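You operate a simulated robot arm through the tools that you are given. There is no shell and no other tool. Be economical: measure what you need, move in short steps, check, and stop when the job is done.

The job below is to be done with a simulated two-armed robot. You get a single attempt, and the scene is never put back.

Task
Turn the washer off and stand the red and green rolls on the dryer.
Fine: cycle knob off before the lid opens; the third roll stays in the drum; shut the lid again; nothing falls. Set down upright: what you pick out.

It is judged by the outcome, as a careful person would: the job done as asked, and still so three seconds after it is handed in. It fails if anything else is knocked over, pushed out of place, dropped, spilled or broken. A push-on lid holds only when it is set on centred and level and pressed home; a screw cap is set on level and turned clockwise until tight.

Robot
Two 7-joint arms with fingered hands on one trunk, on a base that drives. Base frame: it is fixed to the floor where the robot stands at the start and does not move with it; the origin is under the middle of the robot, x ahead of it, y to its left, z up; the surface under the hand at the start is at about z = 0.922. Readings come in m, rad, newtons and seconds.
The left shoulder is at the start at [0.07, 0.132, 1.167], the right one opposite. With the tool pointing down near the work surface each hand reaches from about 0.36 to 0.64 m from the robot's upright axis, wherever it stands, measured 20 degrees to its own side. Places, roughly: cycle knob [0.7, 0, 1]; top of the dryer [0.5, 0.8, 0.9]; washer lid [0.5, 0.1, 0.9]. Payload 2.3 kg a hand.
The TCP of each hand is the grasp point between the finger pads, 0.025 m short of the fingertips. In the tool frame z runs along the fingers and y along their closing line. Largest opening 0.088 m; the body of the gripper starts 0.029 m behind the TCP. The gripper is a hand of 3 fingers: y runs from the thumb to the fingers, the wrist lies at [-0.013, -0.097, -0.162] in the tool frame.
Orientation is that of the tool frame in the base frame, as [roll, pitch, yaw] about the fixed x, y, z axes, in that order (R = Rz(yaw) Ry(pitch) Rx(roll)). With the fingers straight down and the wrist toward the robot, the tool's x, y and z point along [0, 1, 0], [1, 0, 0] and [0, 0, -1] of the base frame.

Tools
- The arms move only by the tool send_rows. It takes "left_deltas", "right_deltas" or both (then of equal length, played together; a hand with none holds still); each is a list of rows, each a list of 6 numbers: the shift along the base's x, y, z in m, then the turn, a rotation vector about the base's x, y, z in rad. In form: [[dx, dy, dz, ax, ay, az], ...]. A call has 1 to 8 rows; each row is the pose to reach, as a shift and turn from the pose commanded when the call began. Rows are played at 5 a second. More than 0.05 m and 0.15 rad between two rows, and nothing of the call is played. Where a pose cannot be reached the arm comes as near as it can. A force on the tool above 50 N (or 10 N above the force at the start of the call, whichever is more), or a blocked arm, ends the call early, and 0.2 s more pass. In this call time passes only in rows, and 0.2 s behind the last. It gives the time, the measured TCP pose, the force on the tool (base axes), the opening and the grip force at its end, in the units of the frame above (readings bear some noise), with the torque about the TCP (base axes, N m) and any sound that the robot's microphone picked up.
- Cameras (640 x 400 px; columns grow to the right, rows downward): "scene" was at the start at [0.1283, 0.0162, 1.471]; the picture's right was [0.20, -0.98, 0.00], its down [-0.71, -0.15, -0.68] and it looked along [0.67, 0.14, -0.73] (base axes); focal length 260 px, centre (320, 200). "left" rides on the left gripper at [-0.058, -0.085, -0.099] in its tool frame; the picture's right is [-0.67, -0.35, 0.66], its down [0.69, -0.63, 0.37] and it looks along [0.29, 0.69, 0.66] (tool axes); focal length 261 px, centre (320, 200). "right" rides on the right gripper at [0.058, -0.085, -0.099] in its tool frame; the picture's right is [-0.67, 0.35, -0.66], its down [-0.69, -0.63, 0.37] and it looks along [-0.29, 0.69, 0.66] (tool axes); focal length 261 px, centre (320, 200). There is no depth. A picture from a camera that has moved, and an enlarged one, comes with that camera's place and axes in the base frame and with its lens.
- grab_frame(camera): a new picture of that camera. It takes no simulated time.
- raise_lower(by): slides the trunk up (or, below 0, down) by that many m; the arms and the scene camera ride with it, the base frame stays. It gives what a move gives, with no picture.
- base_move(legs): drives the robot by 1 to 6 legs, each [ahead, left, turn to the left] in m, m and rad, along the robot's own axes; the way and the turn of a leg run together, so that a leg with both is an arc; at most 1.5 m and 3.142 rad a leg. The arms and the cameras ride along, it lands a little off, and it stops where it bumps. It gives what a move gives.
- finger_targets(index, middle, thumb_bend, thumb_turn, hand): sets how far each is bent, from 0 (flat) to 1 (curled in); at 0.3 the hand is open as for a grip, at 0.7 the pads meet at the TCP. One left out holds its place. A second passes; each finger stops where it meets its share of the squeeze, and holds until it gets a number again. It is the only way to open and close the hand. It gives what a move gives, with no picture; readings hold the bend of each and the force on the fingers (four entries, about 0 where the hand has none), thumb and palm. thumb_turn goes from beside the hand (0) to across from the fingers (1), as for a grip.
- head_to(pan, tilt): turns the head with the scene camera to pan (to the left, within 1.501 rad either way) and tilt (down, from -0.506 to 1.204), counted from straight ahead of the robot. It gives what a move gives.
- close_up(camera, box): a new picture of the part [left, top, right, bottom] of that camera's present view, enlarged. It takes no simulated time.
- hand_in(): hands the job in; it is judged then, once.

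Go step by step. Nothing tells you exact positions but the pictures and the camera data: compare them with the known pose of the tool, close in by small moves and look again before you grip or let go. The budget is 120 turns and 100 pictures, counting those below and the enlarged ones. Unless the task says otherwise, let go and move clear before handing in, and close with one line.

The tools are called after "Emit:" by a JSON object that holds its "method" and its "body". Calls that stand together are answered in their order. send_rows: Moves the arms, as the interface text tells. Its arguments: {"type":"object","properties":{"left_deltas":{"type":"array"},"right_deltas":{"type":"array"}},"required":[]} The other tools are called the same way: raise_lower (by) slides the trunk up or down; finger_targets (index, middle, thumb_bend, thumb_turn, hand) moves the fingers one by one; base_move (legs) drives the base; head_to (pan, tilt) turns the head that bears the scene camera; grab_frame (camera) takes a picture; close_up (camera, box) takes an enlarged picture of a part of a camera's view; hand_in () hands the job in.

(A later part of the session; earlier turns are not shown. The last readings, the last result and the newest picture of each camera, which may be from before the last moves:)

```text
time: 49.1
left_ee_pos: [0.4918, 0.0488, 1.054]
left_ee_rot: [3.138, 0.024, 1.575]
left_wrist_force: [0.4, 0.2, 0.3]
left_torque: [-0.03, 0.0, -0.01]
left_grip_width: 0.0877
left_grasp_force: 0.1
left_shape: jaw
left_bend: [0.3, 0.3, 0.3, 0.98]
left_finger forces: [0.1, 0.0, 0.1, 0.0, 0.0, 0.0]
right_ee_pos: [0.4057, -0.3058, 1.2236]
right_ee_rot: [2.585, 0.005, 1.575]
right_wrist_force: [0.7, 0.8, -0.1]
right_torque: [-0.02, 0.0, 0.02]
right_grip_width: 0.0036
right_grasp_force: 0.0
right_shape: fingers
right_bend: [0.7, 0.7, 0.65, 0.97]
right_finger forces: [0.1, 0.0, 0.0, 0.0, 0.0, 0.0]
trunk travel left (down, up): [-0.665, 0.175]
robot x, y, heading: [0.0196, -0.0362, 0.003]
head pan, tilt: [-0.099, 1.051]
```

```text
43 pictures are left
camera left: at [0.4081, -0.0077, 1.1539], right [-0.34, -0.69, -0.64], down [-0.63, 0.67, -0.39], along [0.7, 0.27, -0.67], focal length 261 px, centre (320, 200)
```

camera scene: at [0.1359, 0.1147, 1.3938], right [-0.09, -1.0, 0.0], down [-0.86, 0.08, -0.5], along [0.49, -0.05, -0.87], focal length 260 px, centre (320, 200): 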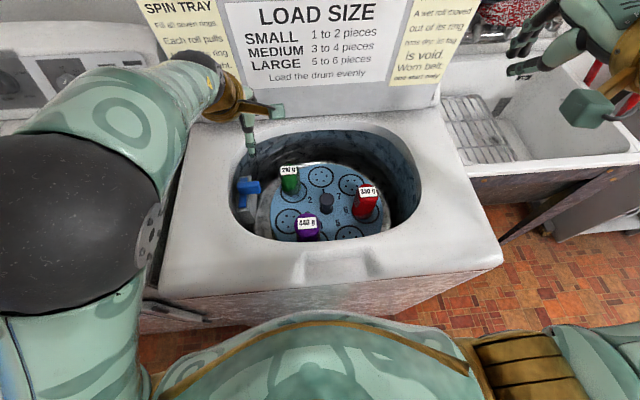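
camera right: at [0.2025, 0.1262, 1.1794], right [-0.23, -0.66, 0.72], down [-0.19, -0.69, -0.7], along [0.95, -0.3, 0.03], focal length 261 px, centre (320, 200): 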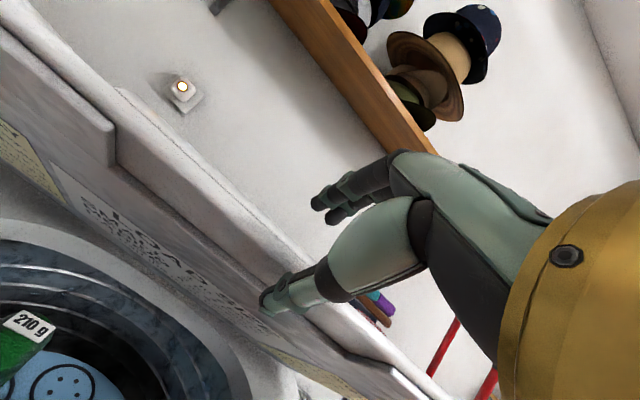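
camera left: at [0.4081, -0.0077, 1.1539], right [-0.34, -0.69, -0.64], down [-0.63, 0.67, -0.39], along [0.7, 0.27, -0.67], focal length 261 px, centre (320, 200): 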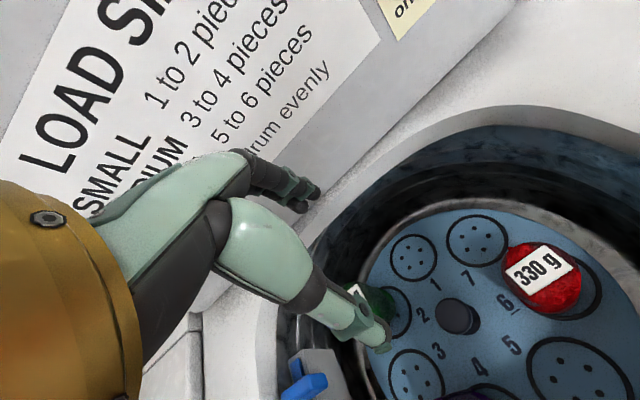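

Both rolls are visible: red's top is near [0.468, −0.04, 0.83]. I'll put the left hand above green and lower to just above its top.

Emit:
{"method": "send_rows", "body": {"left_deltas": [[0.02, 0.035, 0, 0, 0, 0], [0.04, 0.07, 0, 0, 0, 0], [0.06, 0.107, -0.01, 0, 0, 0], [0.06, 0.107, -0.05, 0, 0, 0], [0.06, 0.107, -0.1, 0, 0, 0], [0.06, 0.107, -0.14, 0, 0, 0]]}}

Emit:
{"method": "grab_frame", "body": {"camera": "left"}}

Emit:
{"method": "grab_frame", "body": {"camera": "scene"}}

```text
time: 50.5
left_ee_pos: [0.5529, 0.1526, 0.9146]
left_ee_rot: [3.138, 0.025, 1.571]
left_wrist_force: [-0.2, -0.6, -0.6]
left_torque: [0.01, 0.02, 0.0]
left_grip_width: 0.0877
left_grasp_force: 0.1
left_shape: jaw
left_bend: [0.3, 0.3, 0.3, 0.98]
left_finger forces: [0.0, 0.0, 0.0, 0.1, 0.0, 0.0]
right_ee_pos: [0.407, -0.3081, 1.2236]
right_ee_rot: [2.585, 0.005, 1.573]
right_wrist_force: [0.2, -0.8, -0.5]
right_torque: [-0.04, 0.0, -0.01]
right_grip_width: 0.0038
right_grasp_force: 0.0
right_shape: fingers
right_bend: [0.7, 0.7, 0.65, 0.97]
right_finger forces: [0.0, 0.0, 0.0, 0.0, 0.0, 0.0]
trunk travel left (down, up): [-0.665, 0.175]
robot x, y, heading: [0.0202, -0.0407, 0.006]
head pan, tilt: [-0.099, 1.051]
```

```text
42 pictures are left
camera left: at [0.4688, 0.0968, 1.0139], right [-0.35, -0.69, -0.64], down [-0.63, 0.68, -0.38], along [0.7, 0.27, -0.67], focal length 261 px, centre (320, 200)
```

left: 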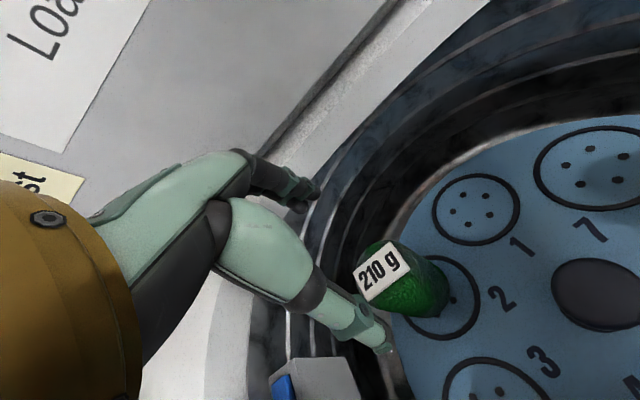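

```text
41 pictures are left
camera scene: at [0.1371, -0.0446, 1.3938], right [-0.09, -1.0, 0.0], down [-0.86, 0.08, -0.5], along [0.49, -0.05, -0.87], focal length 260 px, centre (320, 200)
```

scene: 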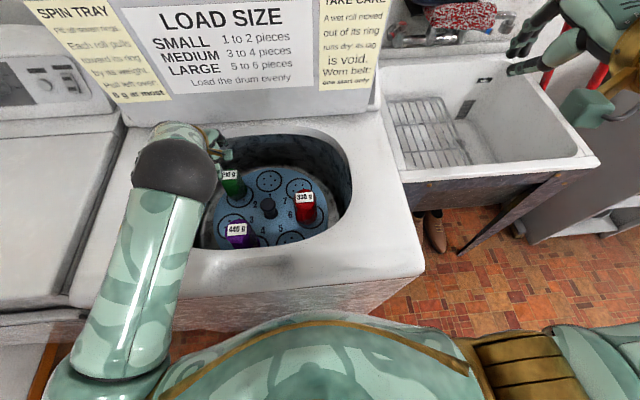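

Green's top is at [0.553, 0.155], well centred. I'll descend to grip height.

Emit:
{"method": "send_rows", "body": {"left_deltas": [[0, 0.002, -0.03, 0, 0, 0], [-0.001, 0.002, -0.06, 0, 0, 0], [-0.001, 0.002, -0.08, 0, 0, 0], [-0.001, 0.002, -0.094, 0, 0, 0]]}}

Emit:
{"method": "grab_frame", "body": {"camera": "left"}}

```text
time: 51.5
left_ee_pos: [0.5515, 0.1545, 0.8206]
left_ee_rot: [3.138, 0.026, 1.572]
left_wrist_force: [1.4, -0.1, 1.1]
left_torque: [0.01, -0.02, 0.0]
left_grip_width: 0.0877
left_grasp_force: 0.1
left_shape: jaw
left_bend: [0.3, 0.3, 0.3, 0.98]
left_finger forces: [1.4, 0.0, 0.0, 0.0, 0.1, 0.0]
right_ee_pos: [0.406, -0.309, 1.2225]
right_ee_rot: [2.585, 0.005, 1.574]
right_wrist_force: [0.3, 0.7, 0.2]
right_torque: [0.02, 0.03, 0.03]
right_grip_width: 0.0038
right_grasp_force: 0.2
right_shape: fingers
right_bend: [0.7, 0.7, 0.65, 0.97]
right_finger forces: [0.0, 0.0, 0.0, 0.1, 0.1, 0.0]
trunk travel left (down, up): [-0.665, 0.175]
robot x, y, heading: [0.0186, -0.0377, 0.008]
head pan, tilt: [-0.099, 1.051]
```

```text
40 pictures are left
camera left: at [0.4671, 0.0985, 0.9198], right [-0.34, -0.69, -0.64], down [-0.63, 0.68, -0.38], along [0.7, 0.27, -0.66], focal length 261 px, centre (320, 200)
```

left: 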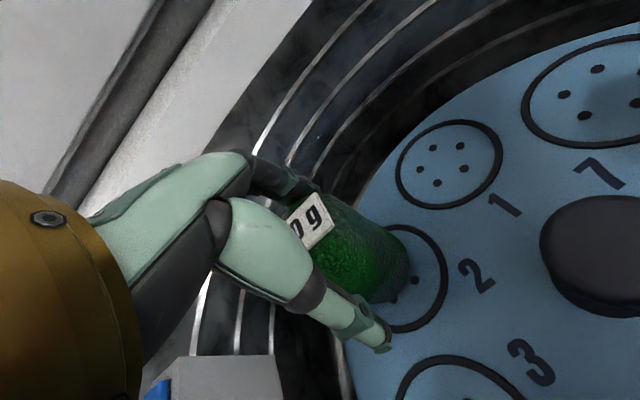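

The roll sits between thumb and fingers, with a light touch on the index. Closing.

Emit:
{"method": "finger_targets", "body": {"hand": "left", "index": 0.6, "middle": 0.6, "thumb_bend": 0.6}}

Emit:
{"method": "grab_frame", "body": {"camera": "left"}}

```text
time: 52.5
left_ee_pos: [0.5508, 0.1549, 0.8197]
left_ee_rot: [3.139, 0.022, 1.574]
left_wrist_force: [0.1, -0.4, -0.9]
left_torque: [0.02, -0.06, 0.01]
left_grip_width: 0.0453
left_grasp_force: 13.5
left_shape: fingers
left_bend: [0.5, 0.51, 0.5, 0.96]
left_finger forces: [6.7, 7.6, 0.1, 0.0, 13.6, 0.0]
right_ee_pos: [0.4066, -0.3098, 1.2226]
right_ee_rot: [2.586, 0.003, 1.575]
right_wrist_force: [0.2, -0.2, 0.6]
right_torque: [0.0, 0.02, 0.02]
right_grip_width: 0.0038
right_grasp_force: 0.1
right_shape: fingers
right_bend: [0.7, 0.7, 0.65, 0.97]
right_finger forces: [0.0, 0.0, 0.0, 0.0, 0.0, 0.0]
trunk travel left (down, up): [-0.665, 0.175]
robot x, y, heading: [0.0236, -0.0403, 0.005]
head pan, tilt: [-0.099, 1.051]
```

```text
39 pictures are left
camera left: at [0.467, 0.0989, 0.9197], right [-0.34, -0.69, -0.64], down [-0.63, 0.67, -0.38], along [0.7, 0.27, -0.67], focal length 261 px, centre (320, 200)
```

left: 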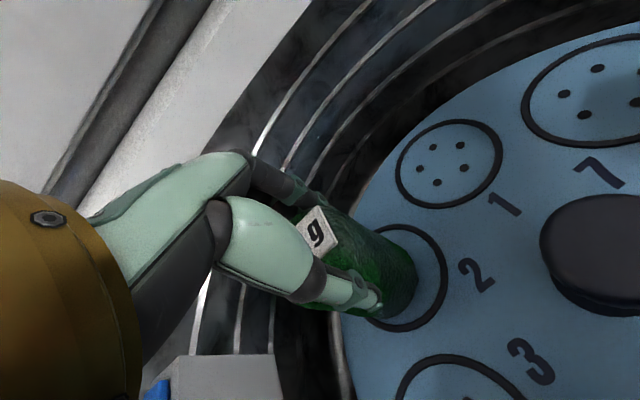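

Firm grip at 45 mm. I'll lift straight up, clear of the drum rim.

Emit:
{"method": "send_rows", "body": {"left_deltas": [[0, 0, 0.03, 0, 0, 0], [0, 0, 0.07, 0, 0, 0], [-0.005, 0, 0.11, 0, 0, 0], [-0.01, 0, 0.15, 0, 0, 0], [-0.02, 0, 0.19, 0, 0, 0], [-0.04, 0, 0.23, 0, 0, 0], [-0.06, 0, 0.26, 0, 0, 0]]}}

Emit:
{"method": "grab_frame", "body": {"camera": "left"}}

Emit:
{"method": "grab_frame", "body": {"camera": "scene"}}

```text
time: 54.1
left_ee_pos: [0.4888, 0.1596, 1.078]
left_ee_rot: [3.14, 0.042, 1.586]
left_wrist_force: [-0.2, 0.7, -2.1]
left_torque: [-0.01, 0.02, 0.0]
left_grip_width: 0.045
left_grasp_force: 13.2
left_shape: fingers
left_bend: [0.51, 0.52, 0.5, 0.96]
left_finger forces: [6.3, 6.8, 0.0, 0.1, 12.9, 0.1]
right_ee_pos: [0.405, -0.309, 1.2234]
right_ee_rot: [2.584, 0.004, 1.575]
right_wrist_force: [0.0, 0.6, -0.1]
right_torque: [0.02, 0.0, 0.01]
right_grip_width: 0.0035
right_grasp_force: 0.1
right_shape: fingers
right_bend: [0.7, 0.7, 0.65, 0.97]
right_finger forces: [0.0, 0.1, 0.0, 0.0, 0.0, 0.0]
trunk travel left (down, up): [-0.665, 0.175]
robot x, y, heading: [0.0194, -0.036, 0.006]
head pan, tilt: [-0.099, 1.051]
```

```text
38 pictures are left
camera left: at [0.406, 0.1045, 1.1798], right [-0.34, -0.7, -0.63], down [-0.64, 0.66, -0.4], along [0.69, 0.27, -0.67], focal length 261 px, centre (320, 200)
```

left: 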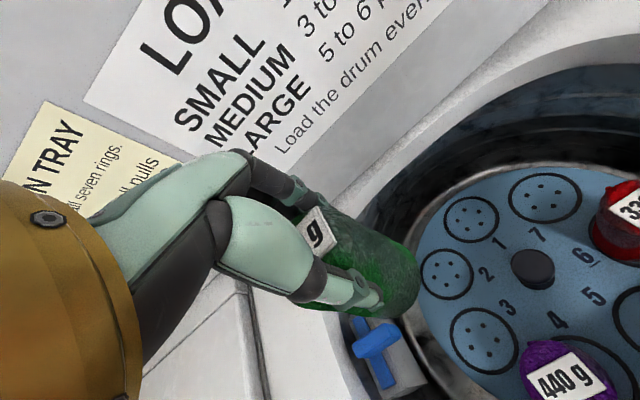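

```text
37 pictures are left
camera scene: at [0.1347, -0.0454, 1.3939], right [-0.09, -1.0, 0.0], down [-0.86, 0.08, -0.5], along [0.5, -0.05, -0.87], focal length 260 px, centre (320, 200)
```

scene: 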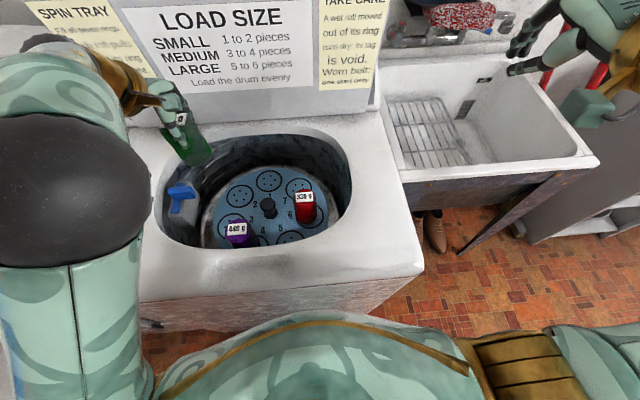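

Green is lifted cleanly. Next I shift the base left 10 cm and open the right hand, levelling it down to fetch red.

Emit:
{"method": "base_move", "body": {"legs": [[0, 0.1, 0]]}}

Emit:
{"method": "finger_targets", "body": {"hand": "right", "index": 0.3, "middle": 0.3, "thumb_bend": 0.3}}

Emit:
{"method": "send_rows", "body": {"right_deltas": [[0.008, 0.02, -0.02, 0, 0.08, 0], [0.016, 0.04, -0.05, 0, 0.16, 0], [0.024, 0.06, -0.08, 0, 0.24, 0], [0.03, 0.08, -0.11, 0, 0.32, 0], [0.036, 0.1, -0.14, 0, 0.4, 0], [0.042, 0.12, -0.17, 0, 0.48, 0], [0.05, 0.145, -0.2, 0, 0.556, 0], [0.062, 0.168, -0.235, 0, 0.556, 0]]}}

Emit:
{"method": "grab_frame", "body": {"camera": "right"}}

```text
time: 55.3
left_ee_pos: [0.4904, 0.2547, 1.0798]
left_ee_rot: [3.137, 0.039, 1.582]
left_wrist_force: [-0.8, -0.7, -1.0]
left_torque: [-0.01, 0.03, 0.03]
left_grip_width: 0.045
left_grasp_force: 13.5
left_shape: fingers
left_bend: [0.51, 0.52, 0.5, 0.96]
left_finger forces: [6.3, 6.8, 0.0, 0.1, 12.7, 0.1]
right_ee_pos: [0.4055, -0.2118, 1.2215]
right_ee_rot: [2.586, 0.001, 1.574]
right_wrist_force: [0.6, -0.5, -0.3]
right_torque: [-0.03, 0.0, 0.0]
right_grip_width: 0.0037
right_grasp_force: 0.0
right_shape: fingers
right_bend: [0.7, 0.7, 0.65, 0.97]
right_finger forces: [0.0, 0.0, 0.0, 0.0, 0.0, 0.0]
trunk travel left (down, up): [-0.665, 0.175]
robot x, y, heading: [0.0172, 0.0595, 0.003]
head pan, tilt: [-0.099, 1.051]
```

```text
time: 56.3
left_ee_pos: [0.4906, 0.2583, 1.0801]
left_ee_rot: [3.136, 0.05, 1.586]
left_wrist_force: [0.0, 0.6, -2.2]
left_torque: [0.02, 0.01, 0.0]
left_grip_width: 0.0448
left_grasp_force: 13.0
left_shape: fingers
left_bend: [0.51, 0.52, 0.5, 0.96]
left_finger forces: [6.3, 6.9, 0.1, 0.0, 12.9, 0.0]
right_ee_pos: [0.4048, -0.2099, 1.2222]
right_ee_rot: [2.584, 0.003, 1.575]
right_wrist_force: [-0.1, 0.0, -0.1]
right_torque: [0.0, 0.03, 0.02]
right_grip_width: 0.0844
right_grasp_force: 0.1
right_shape: fingers
right_bend: [0.3, 0.3, 0.3, 0.97]
right_finger forces: [0.1, 0.0, 0.0, 0.1, 0.0, 0.1]
trunk travel left (down, up): [-0.665, 0.175]
robot x, y, heading: [0.0199, 0.0587, 0.004]
head pan, tilt: [-0.099, 1.051]
```

```text
time: 58.1
left_ee_pos: [0.4925, 0.2604, 1.078]
left_ee_rot: [3.138, 0.052, 1.587]
left_wrist_force: [-0.1, -0.1, -1.6]
left_torque: [0.0, -0.01, 0.03]
left_grip_width: 0.0449
left_grasp_force: 12.8
left_shape: fingers
left_bend: [0.51, 0.52, 0.5, 0.96]
left_finger forces: [6.3, 6.8, 0.0, 0.0, 12.6, 0.0]
right_ee_pos: [0.468, -0.0404, 0.9873]
right_ee_rot: [-3.138, 0.003, 1.578]
right_wrist_force: [0.8, 0.1, -0.4]
right_torque: [-0.03, 0.03, 0.01]
right_grip_width: 0.0845
right_grasp_force: 0.0
right_shape: fingers
right_bend: [0.3, 0.3, 0.3, 0.97]
right_finger forces: [0.1, 0.1, 0.0, 0.0, 0.0, 0.0]
trunk travel left (down, up): [-0.665, 0.175]
robot x, y, heading: [0.0203, 0.0564, -0.0]
head pan, tilt: [-0.099, 1.051]
```

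```text
36 pictures are left
camera right: at [0.3833, 0.0173, 1.0867], right [0.35, -0.67, 0.66], down [-0.63, -0.69, -0.36], along [0.7, -0.28, -0.66], focal length 261 px, centre (320, 200)
```

right: 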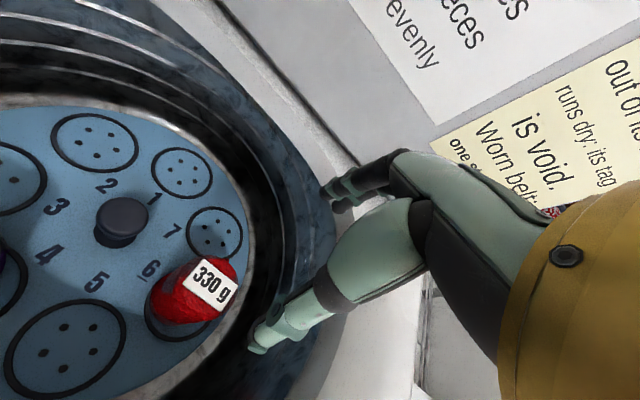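

Red's top is at about [0.470, −0.038] and its base at [0.465, −0.045]; the hand is centred over it. I'll descend to just above it and check.

Emit:
{"method": "send_rows", "body": {"right_deltas": [[0, 0, -0.04, 0, 0, 0], [0, 0, -0.08, 0, 0, 0], [0, 0, -0.115, 0, 0, 0]]}}

Emit:
{"method": "grab_frame", "body": {"camera": "right"}}

```text
time: 58.9
left_ee_pos: [0.4926, 0.2585, 1.0791]
left_ee_rot: [3.137, 0.05, 1.585]
left_wrist_force: [-0.7, 0.3, -1.9]
left_torque: [0.02, -0.01, 0.0]
left_grip_width: 0.0447
left_grasp_force: 12.5
left_shape: fingers
left_bend: [0.51, 0.52, 0.5, 0.96]
left_finger forces: [6.1, 6.7, 0.1, 0.0, 12.7, 0.0]
right_ee_pos: [0.4688, -0.0407, 0.8718]
right_ee_rot: [3.141, 0.001, 1.576]
right_wrist_force: [-0.3, 0.0, -1.0]
right_torque: [-0.01, -0.03, -0.04]
right_grip_width: 0.0843
right_grasp_force: 0.0
right_shape: fingers
right_bend: [0.3, 0.3, 0.3, 0.97]
right_finger forces: [0.0, 0.1, 0.0, 0.0, 0.0, 0.1]
trunk travel left (down, up): [-0.665, 0.175]
robot x, y, heading: [0.0189, 0.0594, 0.0]
head pan, tilt: [-0.099, 1.051]
```

```text
35 pictures are left
camera right: at [0.3819, 0.0159, 0.9716], right [0.35, -0.67, 0.66], down [-0.62, -0.69, -0.36], along [0.7, -0.28, -0.66], focal length 261 px, centre (320, 200)
```

right: 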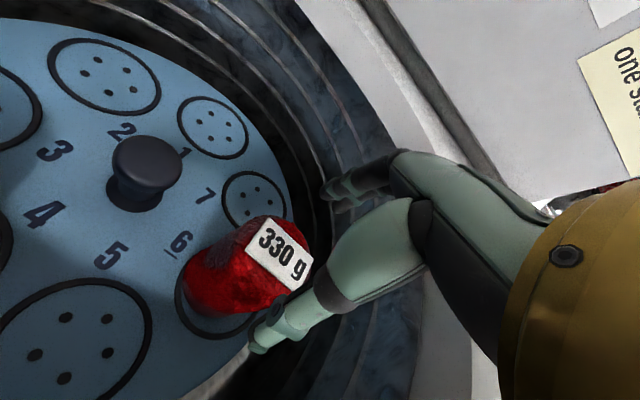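

Well centred. I'll descend the rest and grip.

Emit:
{"method": "send_rows", "body": {"right_deltas": [[-0.001, 0, -0.03, 0, 0, 0], [-0.001, 0, -0.058, 0, 0, 0]]}}

Emit:
{"method": "finger_targets", "body": {"hand": "right", "index": 0.6, "middle": 0.6, "thumb_bend": 0.6}}

Emit:
{"method": "grab_frame", "body": {"camera": "right"}}

```text
time: 59.5
left_ee_pos: [0.4905, 0.2596, 1.0793]
left_ee_rot: [3.136, 0.051, 1.587]
left_wrist_force: [0.1, 0.3, -2.3]
left_torque: [-0.01, -0.03, -0.01]
left_grip_width: 0.0446
left_grasp_force: 12.6
left_shape: fingers
left_bend: [0.51, 0.52, 0.5, 0.96]
left_finger forces: [6.2, 6.8, 0.0, 0.1, 12.7, 0.2]
right_ee_pos: [0.4657, -0.0416, 0.8148]
right_ee_rot: [3.137, 0.001, 1.575]
right_wrist_force: [0.8, 0.6, 5.8]
right_torque: [0.01, 0.14, 0.0]
right_grip_width: 0.0864
right_grasp_force: 2.5
right_shape: fingers
right_bend: [0.3, 0.3, 0.3, 0.98]
right_finger forces: [2.4, 0.0, 0.1, 0.0, 3.5, 0.0]
trunk travel left (down, up): [-0.665, 0.175]
robot x, y, heading: [0.0235, 0.0598, -0.001]
head pan, tilt: [-0.099, 1.051]
```

```text
time: 60.5
left_ee_pos: [0.4891, 0.2596, 1.0801]
left_ee_rot: [3.136, 0.049, 1.586]
left_wrist_force: [-0.5, -0.9, -1.8]
left_torque: [-0.05, -0.02, -0.01]
left_grip_width: 0.0449
left_grasp_force: 13.7
left_shape: fingers
left_bend: [0.51, 0.52, 0.5, 0.96]
left_finger forces: [6.1, 6.8, 0.1, 0.0, 12.7, 0.0]
right_ee_pos: [0.4674, -0.0411, 0.8157]
right_ee_rot: [3.138, 0.001, 1.575]
right_wrist_force: [3.3, -1.0, 13.5]
right_torque: [0.06, -0.31, 0.0]
right_grip_width: 0.0577
right_grasp_force: 34.0
right_shape: fingers
right_bend: [0.37, 0.52, 0.55, 0.97]
right_finger forces: [28.0, 6.6, 0.0, 0.0, 32.8, 0.0]
trunk travel left (down, up): [-0.665, 0.175]
robot x, y, heading: [0.0196, 0.0602, 0.007]
head pan, tilt: [-0.099, 1.051]
```

```text
34 pictures are left
camera right: at [0.3797, 0.0159, 0.915], right [0.35, -0.67, 0.66], down [-0.62, -0.69, -0.37], along [0.7, -0.28, -0.66], focal length 261 px, centre (320, 200)
```

right: 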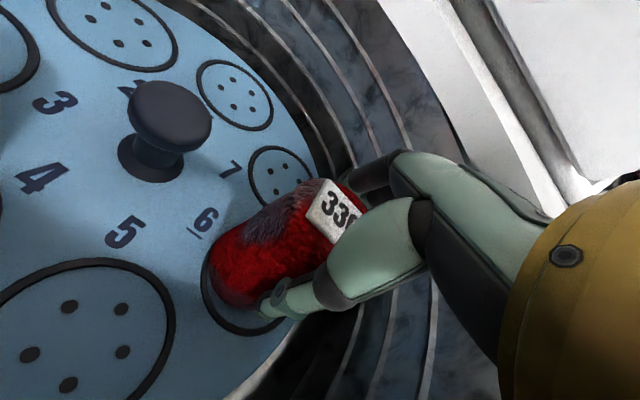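

Contact came in a bit uneven (index 28 N, middle 6.6 N). I'll look closer before lifting.

Emit:
{"method": "close_up", "body": {"camera": "right", "box": [190, 130, 430, 350]}}

Emit:
{"method": "close_up", "body": {"camera": "scene", "box": [240, 140, 420, 260]}}

```text
1.82 times, centred on (310, 240) of right
camera zoom: at [0.3797, 0.0159, 0.915], right [0.35, -0.67, 0.66], down [-0.62, -0.69, -0.37], along [0.7, -0.28, -0.66], focal length 474 px, centre (338, 127)
```

zoom: 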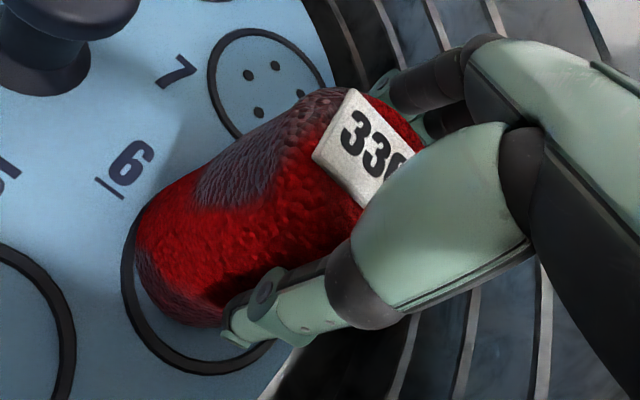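

```text
3.33 times, centred on (330, 200) of scene
camera zoom: at [0.1344, 0.0549, 1.394], right [-0.1, -1.0, 0.0], down [-0.86, 0.08, -0.5], along [0.5, -0.05, -0.87], focal length 868 px, centre (287, 200)
```

zoom: 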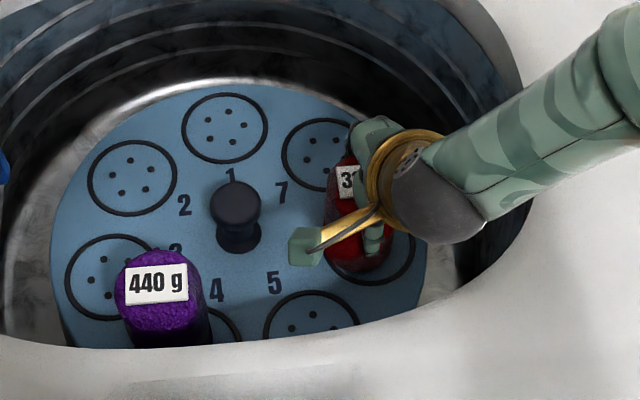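

The roll looks held squarely between thumb and fingers. I'll do a small 1 cm test lift and check.

Emit:
{"method": "send_rows", "body": {"right_deltas": [[0, 0, 0.005, 0, 0, 0], [0, 0, 0.012, 0, 0, 0]]}}

Emit:
{"method": "close_up", "body": {"camera": "right", "box": [190, 130, 430, 350]}}

```text
time: 61.1
left_ee_pos: [0.4904, 0.2589, 1.0795]
left_ee_rot: [3.136, 0.05, 1.586]
left_wrist_force: [-1.0, 0.2, -2.2]
left_torque: [-0.02, -0.01, 0.02]
left_grip_width: 0.0446
left_grasp_force: 12.7
left_shape: fingers
left_bend: [0.51, 0.52, 0.5, 0.96]
left_finger forces: [6.2, 6.8, 0.1, 0.0, 12.6, 0.1]
right_ee_pos: [0.4656, -0.0416, 0.8266]
right_ee_rot: [-3.14, 0.002, 1.577]
right_wrist_force: [0.5, 0.1, -2.9]
right_torque: [0.0, -0.01, -0.01]
right_grip_width: 0.0576
right_grasp_force: 29.2
right_shape: fingers
right_bend: [0.37, 0.53, 0.55, 0.97]
right_finger forces: [22.2, 5.4, 0.0, 0.0, 31.7, 0.0]
trunk travel left (down, up): [-0.665, 0.175]
robot x, y, heading: [0.0192, 0.0607, 0.001]
head pan, tilt: [-0.099, 1.051]
```

```text
1.82 times, centred on (310, 240) of right
camera zoom: at [0.3805, 0.0161, 0.9258], right [0.35, -0.67, 0.66], down [-0.63, -0.69, -0.36], along [0.69, -0.28, -0.66], focal length 474 px, centre (338, 127)
```

zoom: 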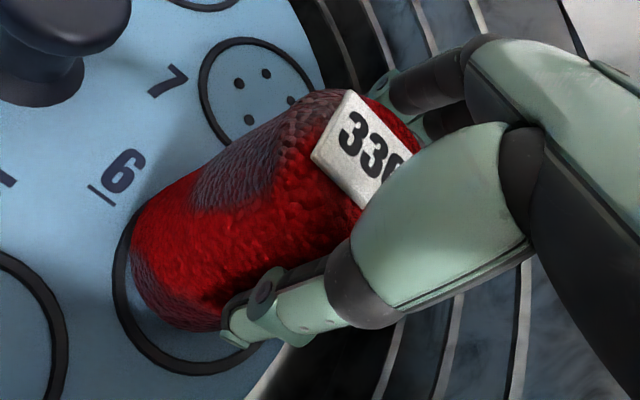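

The force reads −2.9 N, matching 330 g held, and the roll moved with the hand. I'll lift it clear.

Emit:
{"method": "send_rows", "body": {"right_deltas": [[0, 0, 0.04, 0, 0, 0], [0, 0, 0.08, 0, 0, 0], [0, 0, 0.12, 0, 0, 0], [0, 0, 0.16, 0, 0, 0], [-0.01, 0, 0.2, 0, 0, 0], [-0.03, 0, 0.24, 0, 0, 0]]}}

Emit:
{"method": "head_to", "body": {"pan": 0.0, "tilt": 0.75}}

Emit:
{"method": "grab_frame", "body": {"camera": "scene"}}

```text
time: 62.5
left_ee_pos: [0.49, 0.2577, 1.0804]
left_ee_rot: [3.137, 0.051, 1.586]
left_wrist_force: [-1.3, 0.5, -2.1]
left_torque: [0.02, -0.01, -0.02]
left_grip_width: 0.0448
left_grasp_force: 12.0
left_shape: fingers
left_bend: [0.51, 0.52, 0.5, 0.96]
left_finger forces: [6.2, 6.8, 0.0, 0.0, 12.6, 0.0]
right_ee_pos: [0.4353, -0.0433, 1.0583]
right_ee_rot: [-3.118, 0.003, 1.572]
right_wrist_force: [0.2, -0.2, -3.2]
right_torque: [-0.03, -0.03, 0.0]
right_grip_width: 0.0575
right_grasp_force: 27.8
right_shape: fingers
right_bend: [0.38, 0.53, 0.54, 0.96]
right_finger forces: [21.0, 5.3, 0.0, 0.0, 29.2, 0.1]
right hand out of reach, approached as far as the arm can: row 6
trunk travel left (down, up): [-0.665, 0.175]
robot x, y, heading: [0.0212, 0.0617, 0.006]
head pan, tilt: [-0.099, 1.051]
```

```text
time: 63.3
left_ee_pos: [0.4919, 0.2584, 1.0784]
left_ee_rot: [3.139, 0.05, 1.586]
left_wrist_force: [-0.6, -1.1, -2.3]
left_torque: [-0.03, 0.01, 0.04]
left_grip_width: 0.045
left_grasp_force: 12.6
left_shape: fingers
left_bend: [0.51, 0.52, 0.5, 0.96]
left_finger forces: [6.2, 6.8, 0.1, 0.0, 12.6, 0.0]
right_ee_pos: [0.437, -0.0431, 1.0557]
right_ee_rot: [-3.117, 0.002, 1.573]
right_wrist_force: [0.5, -0.7, -3.6]
right_torque: [-0.02, 0.02, -0.02]
right_grip_width: 0.0572
right_grasp_force: 27.9
right_shape: fingers
right_bend: [0.38, 0.53, 0.54, 0.96]
right_finger forces: [21.0, 5.3, 0.0, 0.1, 29.2, 0.0]
trunk travel left (down, up): [-0.665, 0.175]
robot x, y, heading: [0.0207, 0.0617, 0.003]
head pan, tilt: [0.0, 0.75]
```

```text
30 pictures are left
camera scene: at [0.1542, 0.061, 1.4162], right [0.0, -1.0, 0.0], down [-0.68, 0.0, -0.73], along [0.73, 0.0, -0.68], focal length 260 px, centre (320, 200)
```

scene: 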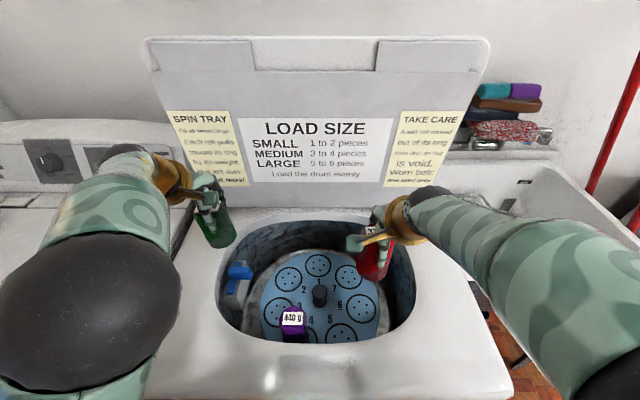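

Both rolls are held upright above the washer. The dryer's front sticks out a bit farther, so I'll back off 7 cm and then drive left about half a metre.

Emit:
{"method": "base_move", "body": {"legs": [[-0.08, 0, 0], [0, 0.52, 0]]}}

Emit:
{"method": "head_to", "body": {"pan": 0.1, "tilt": 0.95}}

Emit:
{"method": "grab_frame", "body": {"camera": "scene"}}

```text
time: 67.0
left_ee_pos: [0.4113, 0.7768, 1.0783]
left_ee_rot: [3.138, 0.05, 1.583]
left_wrist_force: [-0.5, 0.3, -1.6]
left_torque: [-0.05, -0.02, 0.0]
left_grip_width: 0.0447
left_grasp_force: 12.9
left_shape: fingers
left_bend: [0.51, 0.52, 0.5, 0.96]
left_finger forces: [6.4, 6.8, 0.0, 0.0, 12.7, 0.1]
right_ee_pos: [0.3554, 0.4756, 1.0556]
right_ee_rot: [-3.119, 0.003, 1.57]
right_wrist_force: [0.3, -0.6, -3.1]
right_torque: [-0.02, -0.01, 0.01]
right_grip_width: 0.0572
right_grasp_force: 28.1
right_shape: fingers
right_bend: [0.38, 0.53, 0.54, 0.96]
right_finger forces: [20.9, 5.2, 0.1, 0.1, 29.1, 0.0]
trunk travel left (down, up): [-0.665, 0.175]
robot x, y, heading: [-0.0594, 0.5781, 0.005]
head pan, tilt: [0.0, 0.75]
```

```text
time: 67.7
left_ee_pos: [0.4104, 0.7795, 1.0784]
left_ee_rot: [3.138, 0.054, 1.585]
left_wrist_force: [0.0, 0.0, -2.4]
left_torque: [0.0, 0.0, -0.03]
left_grip_width: 0.0448
left_grasp_force: 13.3
left_shape: fingers
left_bend: [0.51, 0.52, 0.5, 0.96]
left_finger forces: [6.2, 6.9, 0.0, 0.1, 12.7, 0.0]
right_ee_pos: [0.3559, 0.4768, 1.0562]
right_ee_rot: [-3.117, 0.004, 1.57]
right_wrist_force: [0.0, 0.8, -3.2]
right_torque: [-0.03, 0.0, -0.01]
right_grip_width: 0.0571
right_grasp_force: 28.2
right_shape: fingers
right_bend: [0.38, 0.53, 0.54, 0.96]
right_finger forces: [21.0, 5.2, 0.0, 0.1, 29.0, 0.0]
trunk travel left (down, up): [-0.665, 0.175]
robot x, y, heading: [-0.062, 0.5812, 0.002]
head pan, tilt: [0.099, 0.949]
```

```text
29 pictures are left
camera scene: at [0.0621, 0.589, 1.4008], right [0.1, -0.99, 0.0], down [-0.81, -0.08, -0.58], along [0.58, 0.06, -0.81], focal length 260 px, centre (320, 200)
```

scene: 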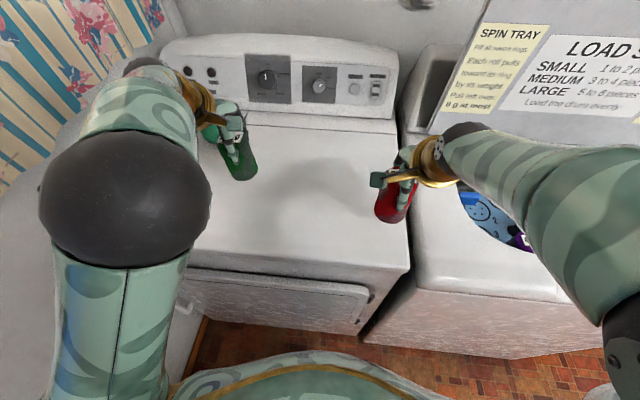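

Both rolls hang over the dryer. I'll pan left to check the box and ball against the left arm, and shift the rolls to clear spots while squaring their tilt.

Emit:
{"method": "send_rows", "body": {"left_deltas": [[0, -0.03, 0, 0.015, 0, 0], [0.01, -0.06, -0.01, 0.03, 0, 0]], "right_deltas": [[0.03, 0.01, 0, 0, -0.014, 0], [0.06, 0.025, 0, 0, -0.028, 0]]}}

Emit:
{"method": "head_to", "body": {"pan": 0.7, "tilt": 0.8}}

Emit:
{"method": "grab_frame", "body": {"camera": "scene"}}

Emit:
{"method": "grab_frame", "body": {"camera": "right"}}

```text
time: 68.3
left_ee_pos: [0.4237, 0.7228, 1.0706]
left_ee_rot: [3.138, 0.036, 1.596]
left_wrist_force: [-0.1, 0.3, -2.0]
left_torque: [-0.02, -0.01, 0.01]
left_grip_width: 0.0447
left_grasp_force: 12.7
left_shape: fingers
left_bend: [0.51, 0.52, 0.5, 0.96]
left_finger forces: [6.2, 6.8, 0.0, 0.0, 12.5, 0.0]
right_ee_pos: [0.4174, 0.5023, 1.0557]
right_ee_rot: [3.139, 0.005, 1.571]
right_wrist_force: [0.5, 0.0, -4.3]
right_torque: [0.01, 0.01, 0.0]
right_grip_width: 0.0571
right_grasp_force: 27.1
right_shape: fingers
right_bend: [0.38, 0.53, 0.54, 0.96]
right_finger forces: [21.2, 5.2, 0.0, 0.1, 29.1, 0.1]
trunk travel left (down, up): [-0.665, 0.175]
robot x, y, heading: [-0.0623, 0.5809, 0.002]
head pan, tilt: [0.099, 0.949]
```

```text
time: 69.3
left_ee_pos: [0.4215, 0.722, 1.07]
left_ee_rot: [3.137, 0.039, 1.59]
left_wrist_force: [-0.1, 0.7, -2.1]
left_torque: [0.03, 0.0, 0.01]
left_grip_width: 0.0444
left_grasp_force: 12.8
left_shape: fingers
left_bend: [0.51, 0.52, 0.5, 0.96]
left_finger forces: [6.2, 6.8, 0.0, 0.0, 12.5, 0.0]
right_ee_pos: [0.4152, 0.5021, 1.0562]
right_ee_rot: [3.138, 0.003, 1.57]
right_wrist_force: [0.6, 0.1, -2.9]
right_torque: [-0.04, -0.01, 0.0]
right_grip_width: 0.0571
right_grasp_force: 27.6
right_shape: fingers
right_bend: [0.38, 0.53, 0.54, 0.96]
right_finger forces: [21.1, 5.2, 0.0, 0.1, 29.0, 0.0]
trunk travel left (down, up): [-0.665, 0.175]
robot x, y, heading: [-0.0665, 0.5798, -0.001]
head pan, tilt: [0.7, 0.799]
```

```text
28 pictures are left
camera scene: at [0.0515, 0.6333, 1.4123], right [0.65, -0.76, 0.0], down [-0.55, -0.46, -0.7], along [0.53, 0.45, -0.72], focal length 260 px, centre (320, 200)
```

scene: 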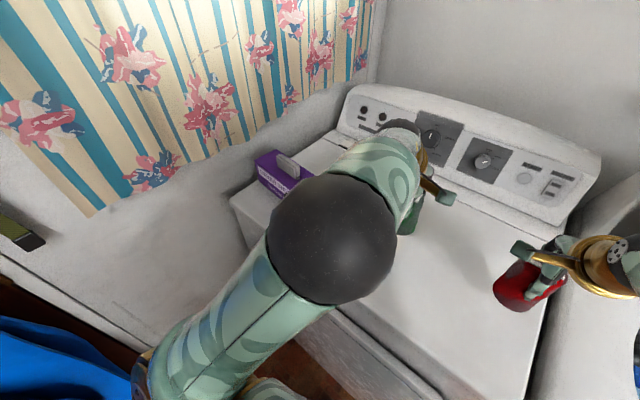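

```text
27 pictures are left
camera right: at [0.3297, 0.5604, 1.1559], right [0.35, -0.67, 0.66], down [-0.63, -0.69, -0.37], along [0.7, -0.29, -0.66], focal length 261 px, centre (320, 200)
```

right: 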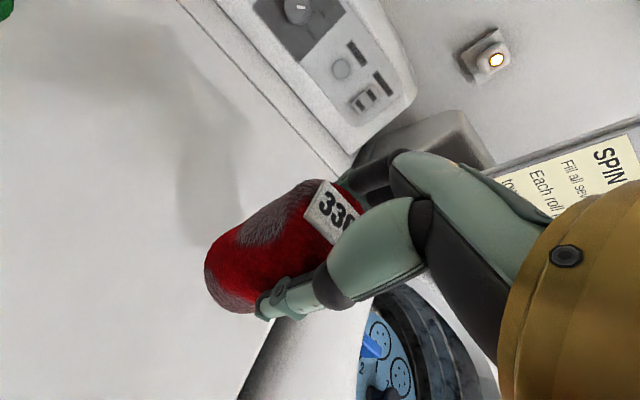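

The tissue box is well away. I'll lower both rolls together, watching forces.

Emit:
{"method": "send_rows", "body": {"left_deltas": [[0, 0, -0.02, 0.01, 0, 0], [0, 0, -0.04, 0.015, 0, 0], [0, 0, -0.052, 0.015, 0, 0]], "right_deltas": [[0, 0, -0.015, 0, 0, 0], [0, 0, -0.03, 0, 0, 0], [0, 0, -0.04, 0, 0, 0]]}}

Emit:
{"method": "grab_frame", "body": {"camera": "right"}}

Emit:
{"method": "grab_frame", "body": {"camera": "left"}}

```text
time: 70.1
left_ee_pos: [0.4226, 0.721, 1.0216]
left_ee_rot: [3.127, 0.031, 1.595]
left_wrist_force: [0.7, 0.1, -3.2]
left_torque: [-0.01, -0.01, 0.0]
left_grip_width: 0.0448
left_grasp_force: 12.9
left_shape: fingers
left_bend: [0.51, 0.52, 0.5, 0.96]
left_finger forces: [6.1, 6.7, 0.0, 0.0, 12.5, 0.0]
right_ee_pos: [0.4164, 0.5023, 1.0161]
right_ee_rot: [3.138, 0.004, 1.57]
right_wrist_force: [-0.5, 0.3, -3.3]
right_torque: [0.01, 0.0, 0.03]
right_grip_width: 0.0571
right_grasp_force: 27.3
right_shape: fingers
right_bend: [0.38, 0.53, 0.54, 0.96]
right_finger forces: [20.6, 5.1, 0.0, 0.0, 28.5, 0.2]
trunk travel left (down, up): [-0.665, 0.175]
robot x, y, heading: [-0.0648, 0.5811, 0.0]
head pan, tilt: [0.7, 0.799]
```

```text
26 pictures are left
camera right: at [0.3306, 0.5606, 1.1156], right [0.35, -0.67, 0.66], down [-0.63, -0.69, -0.37], along [0.7, -0.29, -0.66], focal length 261 px, centre (320, 200)
```

right: 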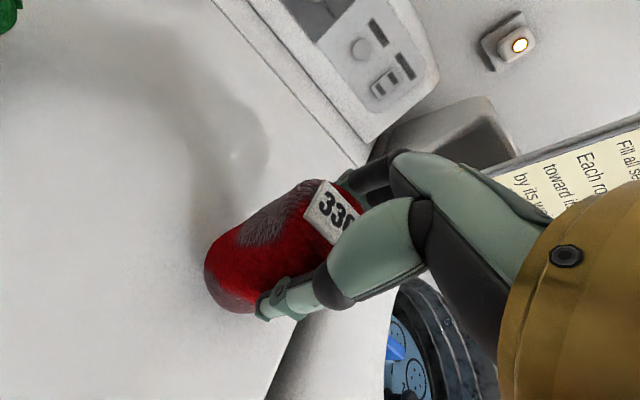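

```text
25 pictures are left
camera left: at [0.3387, 0.6638, 1.1216], right [-0.32, -0.7, -0.64], down [-0.64, 0.66, -0.4], along [0.7, 0.28, -0.66], focal length 261 px, centre (320, 200)
```

left: 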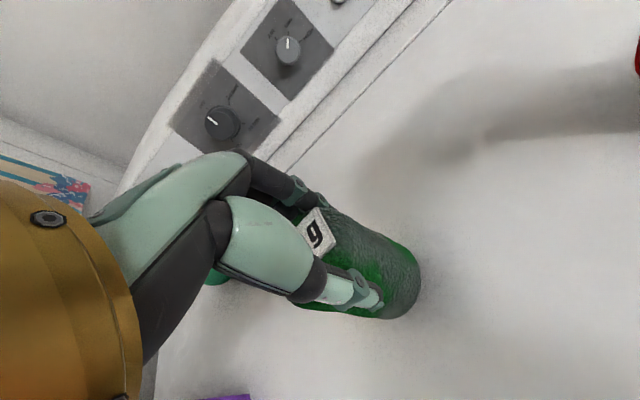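

Still clear of the surface. I'll step down in small increments.

Emit:
{"method": "send_rows", "body": {"left_deltas": [[0, 0, -0.005, 0, 0, 0], [0, 0, -0.01, 0, 0, 0]], "right_deltas": [[0, 0, -0.005, 0, 0, 0], [0, 0, -0.01, 0, 0, 0]]}}

Emit:
{"method": "send_rows", "body": {"left_deltas": [[0, 0, -0.004, 0, 0, 0], [0, 0, -0.007, 0, 0, 0]], "right_deltas": [[0, 0, -0.004, 0, 0, 0], [0, 0, -0.007, 0, 0, 0]]}}

```text
time: 70.7
left_ee_pos: [0.4222, 0.7222, 1.0114]
left_ee_rot: [3.128, 0.03, 1.597]
left_wrist_force: [-1.0, 0.5, -2.6]
left_torque: [0.01, 0.0, 0.01]
left_grip_width: 0.0444
left_grasp_force: 12.7
left_shape: fingers
left_bend: [0.51, 0.52, 0.5, 0.96]
left_finger forces: [6.1, 6.6, 0.0, 0.0, 12.4, 0.0]
right_ee_pos: [0.4172, 0.502, 1.006]
right_ee_rot: [3.138, 0.003, 1.571]
right_wrist_force: [-0.1, -0.3, -3.4]
right_torque: [-0.01, 0.01, 0.0]
right_grip_width: 0.057
right_grasp_force: 26.9
right_shape: fingers
right_bend: [0.38, 0.53, 0.54, 0.96]
right_finger forces: [20.6, 5.2, 0.1, 0.0, 28.4, 0.0]
trunk travel left (down, up): [-0.665, 0.175]
robot x, y, heading: [-0.0621, 0.5826, -0.002]
head pan, tilt: [0.7, 0.799]
```

```text
time: 71.3
left_ee_pos: [0.4223, 0.7231, 1.0031]
left_ee_rot: [3.131, 0.033, 1.601]
left_wrist_force: [1.2, -0.3, -2.8]
left_torque: [-0.02, -0.01, 0.0]
left_grip_width: 0.0448
left_grasp_force: 12.8
left_shape: fingers
left_bend: [0.51, 0.52, 0.5, 0.96]
left_finger forces: [6.1, 6.8, 0.1, 0.1, 12.4, 0.0]
right_ee_pos: [0.4169, 0.5016, 0.9987]
right_ee_rot: [3.14, 0.004, 1.57]
right_wrist_force: [-0.2, 0.8, -2.9]
right_torque: [-0.02, -0.03, -0.01]
right_grip_width: 0.0571
right_grasp_force: 27.4
right_shape: fingers
right_bend: [0.38, 0.53, 0.54, 0.96]
right_finger forces: [20.6, 5.2, 0.0, 0.0, 28.4, 0.0]
trunk travel left (down, up): [-0.665, 0.175]
robot x, y, heading: [-0.0583, 0.5819, 0.003]
head pan, tilt: [0.7, 0.799]
```

Emit:
{"method": "send_rows", "body": {"left_deltas": [[0, 0, -0.003, 0, 0, 0], [0, 0, -0.006, 0, 0, 0]], "right_deltas": [[0, 0, -0.003, 0, 0, 0], [0, 0, -0.006, 0, 0, 0]]}}

Emit:
{"method": "close_up", "body": {"camera": "right", "box": [160, 160, 360, 350]}}

Emit:
{"method": "close_up", "body": {"camera": "left", "box": [260, 170, 460, 350]}}

```text
time: 71.9
left_ee_pos: [0.4181, 0.7226, 0.9989]
left_ee_rot: [3.128, 0.031, 1.602]
left_wrist_force: [2.9, -4.0, 9.9]
left_torque: [0.01, -0.25, -0.13]
left_grip_width: 0.0445
left_grasp_force: 15.2
left_shape: fingers
left_bend: [0.51, 0.51, 0.5, 0.96]
left_finger forces: [8.0, 8.3, 0.0, 0.0, 13.4, 0.1]
right_ee_pos: [0.4132, 0.5013, 0.9959]
right_ee_rot: [3.129, 0.001, 1.572]
right_wrist_force: [1.6, 2.1, 9.8]
right_torque: [0.0, -0.38, 0.1]
right_grip_width: 0.0573
right_grasp_force: 31.2
right_shape: fingers
right_bend: [0.38, 0.53, 0.54, 0.96]
right_finger forces: [25.4, 6.2, 0.0, 0.0, 30.6, 0.0]
trunk travel left (down, up): [-0.665, 0.175]
robot x, y, heading: [-0.0587, 0.5805, 0.001]
head pan, tilt: [0.7, 0.799]
```

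```text
2.11 times, centred on (260, 255) of right
camera zoom: at [0.327, 0.5595, 1.0956], right [0.34, -0.67, 0.66], down [-0.62, -0.69, -0.37], along [0.7, -0.29, -0.65], focal length 549 px, centre (446, 84)
```

zoom: 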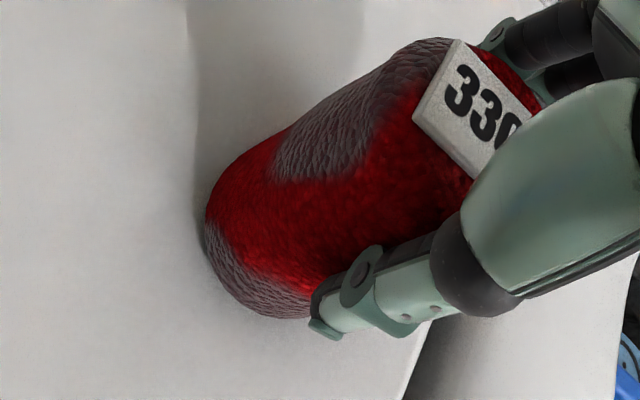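

```text
2.22 times, centred on (360, 260) of left
camera zoom: at [0.3359, 0.6645, 1.0991], right [-0.32, -0.7, -0.64], down [-0.64, 0.65, -0.4], along [0.7, 0.29, -0.66], focal length 579 px, centre (231, 67)
```

zoom: 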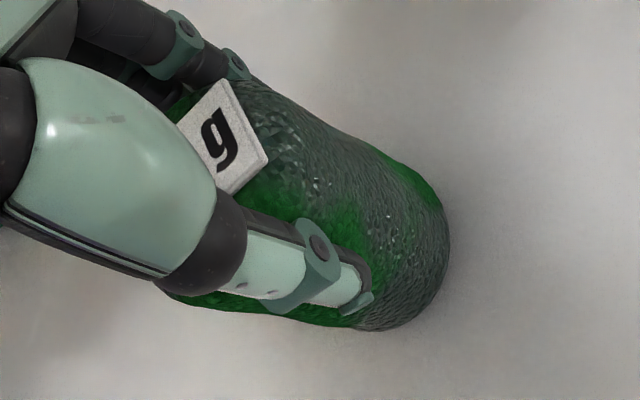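

Both rolls are now touching down at about 10 N. I'll ease 2 mm up to relax the load, then release both.

Emit:
{"method": "send_rows", "body": {"left_deltas": [[0, 0, 0.002, 0, 0, 0]], "right_deltas": [[0, 0, 0.002, 0, 0, 0]]}}

Emit:
{"method": "finger_targets", "body": {"hand": "left", "index": 0.4, "middle": 0.4, "thumb_bend": 0.4}}

Emit:
{"method": "grab_frame", "body": {"camera": "left"}}

```text
time: 72.3
left_ee_pos: [0.4195, 0.7222, 0.9989]
left_ee_rot: [3.132, 0.027, 1.604]
left_wrist_force: [3.5, -5.7, 15.0]
left_torque: [-0.01, -0.35, -0.06]
left_grip_width: 0.0444
left_grasp_force: 15.6
left_shape: fingers
left_bend: [0.51, 0.51, 0.51, 0.96]
left_finger forces: [8.8, 8.5, 0.0, 0.1, 13.2, 0.0]
right_ee_pos: [0.4138, 0.5004, 0.9974]
right_ee_rot: [3.132, 0.002, 1.57]
right_wrist_force: [3.4, 4.2, 7.5]
right_torque: [0.05, -0.47, 0.1]
right_grip_width: 0.0571
right_grasp_force: 31.3
right_shape: fingers
right_bend: [0.38, 0.53, 0.54, 0.96]
right_finger forces: [27.2, 6.1, 0.0, 0.0, 29.8, 0.1]
trunk travel left (down, up): [-0.665, 0.175]
robot x, y, heading: [-0.0636, 0.5802, -0.003]
head pan, tilt: [0.7, 0.799]
```

```text
time: 73.3
left_ee_pos: [0.4195, 0.724, 0.9989]
left_ee_rot: [3.133, 0.033, 1.6]
left_wrist_force: [-0.8, -1.0, 0.6]
left_torque: [0.01, -0.01, -0.01]
left_grip_width: 0.0633
left_grasp_force: 0.7
left_shape: fingers
left_bend: [0.4, 0.4, 0.4, 0.97]
left_finger forces: [0.0, 0.0, 0.0, 0.0, 0.4, 0.0]
right_ee_pos: [0.4137, 0.5026, 0.9958]
right_ee_rot: [3.135, 0.003, 1.573]
right_wrist_force: [1.0, -0.8, 9.3]
right_torque: [-0.03, -0.47, -0.01]
right_grip_width: 0.057
right_grasp_force: 31.7
right_shape: fingers
right_bend: [0.38, 0.53, 0.54, 0.96]
right_finger forces: [25.8, 6.6, 0.0, 0.0, 31.8, 0.1]
trunk travel left (down, up): [-0.665, 0.175]
robot x, y, heading: [-0.0635, 0.5843, 0.0]
head pan, tilt: [0.7, 0.799]
```

```text
22 pictures are left
camera left: at [0.336, 0.6655, 1.0987], right [-0.32, -0.7, -0.64], down [-0.65, 0.65, -0.39], along [0.69, 0.29, -0.66], focal length 261 px, centre (320, 200)
```

left: 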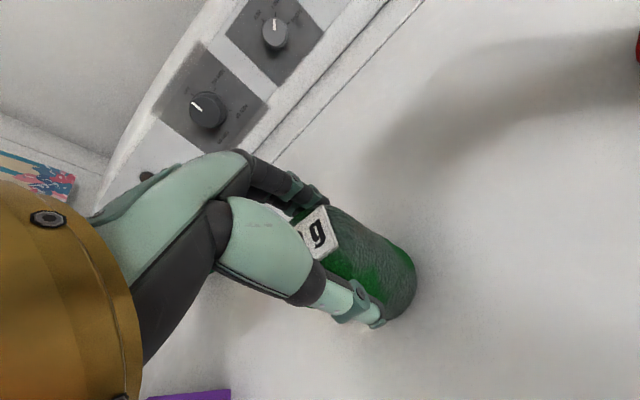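

Green is standing. I'll open both hands fully and check before lifting away.

Emit:
{"method": "finger_targets", "body": {"hand": "left", "index": 0.28, "middle": 0.28, "thumb_bend": 0.28}}

Emit:
{"method": "finger_targets", "body": {"hand": "right", "index": 0.27, "middle": 0.35, "thumb_bend": 0.4}}

Emit:
{"method": "finger_targets", "body": {"hand": "right", "index": 0.24, "middle": 0.24, "thumb_bend": 0.24}}

Emit:
{"method": "grab_frame", "body": {"camera": "right"}}

```text
time: 74.3
left_ee_pos: [0.4187, 0.7239, 0.9984]
left_ee_rot: [3.134, 0.031, 1.6]
left_wrist_force: [0.2, -0.2, -0.9]
left_torque: [0.02, 0.0, -0.01]
left_grip_width: 0.0882
left_grasp_force: 0.0
left_shape: fingers
left_bend: [0.28, 0.28, 0.28, 0.97]
left_finger forces: [0.0, 0.0, 0.0, 0.0, 0.0, 0.0]
right_ee_pos: [0.4131, 0.5032, 0.9959]
right_ee_rot: [3.135, 0.003, 1.571]
right_wrist_force: [0.1, -0.6, 9.6]
right_torque: [0.0, -0.42, -0.02]
right_grip_width: 0.0571
right_grasp_force: 32.3
right_shape: fingers
right_bend: [0.38, 0.53, 0.54, 0.96]
right_finger forces: [25.7, 6.6, 0.1, 0.0, 31.7, 0.0]
trunk travel left (down, up): [-0.665, 0.175]
robot x, y, heading: [-0.0593, 0.5822, 0.004]
head pan, tilt: [0.7, 0.799]
```

```text
time: 75.3
left_ee_pos: [0.4187, 0.723, 0.9984]
left_ee_rot: [3.134, 0.031, 1.6]
left_wrist_force: [0.5, -0.6, -0.3]
left_torque: [-0.02, -0.01, 0.01]
left_grip_width: 0.0883
left_grasp_force: 0.0
left_shape: fingers
left_bend: [0.28, 0.28, 0.28, 0.97]
left_finger forces: [0.0, 0.0, 0.0, 0.0, 0.1, 0.0]
right_ee_pos: [0.413, 0.5023, 0.9968]
right_ee_rot: [3.135, 0.002, 1.571]
right_wrist_force: [-2.6, 0.5, 4.3]
right_torque: [0.0, 0.01, -0.05]
right_grip_width: 0.0803
right_grasp_force: 2.6
right_shape: fingers
right_bend: [0.27, 0.35, 0.4, 0.97]
right_finger forces: [0.8, 0.1, 0.0, 0.0, 5.2, 0.0]
trunk travel left (down, up): [-0.665, 0.175]
robot x, y, heading: [-0.0624, 0.5832, -0.002]
head pan, tilt: [0.7, 0.799]
```

```text
time: 76.3
left_ee_pos: [0.4201, 0.7232, 0.998]
left_ee_rot: [3.135, 0.031, 1.599]
left_wrist_force: [-0.6, 0.2, 0.3]
left_torque: [-0.01, 0.02, -0.01]
left_grip_width: 0.0882
left_grasp_force: 0.1
left_shape: fingers
left_bend: [0.28, 0.28, 0.28, 0.97]
left_finger forces: [0.0, 0.0, 0.0, 0.0, 0.0, 0.1]
right_ee_pos: [0.4136, 0.5022, 0.9973]
right_ee_rot: [3.135, 0.004, 1.57]
right_wrist_force: [-0.8, 0.3, 1.3]
right_torque: [0.01, 0.0, 0.02]
right_grip_width: 0.0966
right_grasp_force: 0.5
right_shape: fingers
right_bend: [0.24, 0.24, 0.24, 0.97]
right_finger forces: [0.0, 0.0, 0.0, 0.0, 0.8, 0.0]
trunk travel left (down, up): [-0.665, 0.175]
robot x, y, heading: [-0.0644, 0.583, -0.001]
head pan, tilt: [0.7, 0.799]
```

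```text
21 pictures are left
camera right: at [0.3287, 0.5605, 1.0953], right [0.35, -0.67, 0.66], down [-0.63, -0.69, -0.37], along [0.7, -0.29, -0.66], focal length 261 px, centre (320, 200)
```

right: 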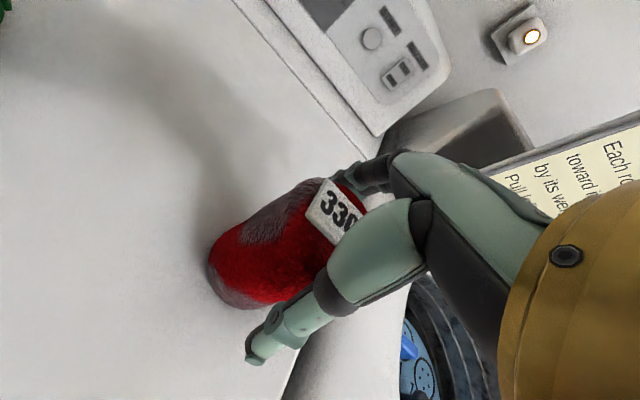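

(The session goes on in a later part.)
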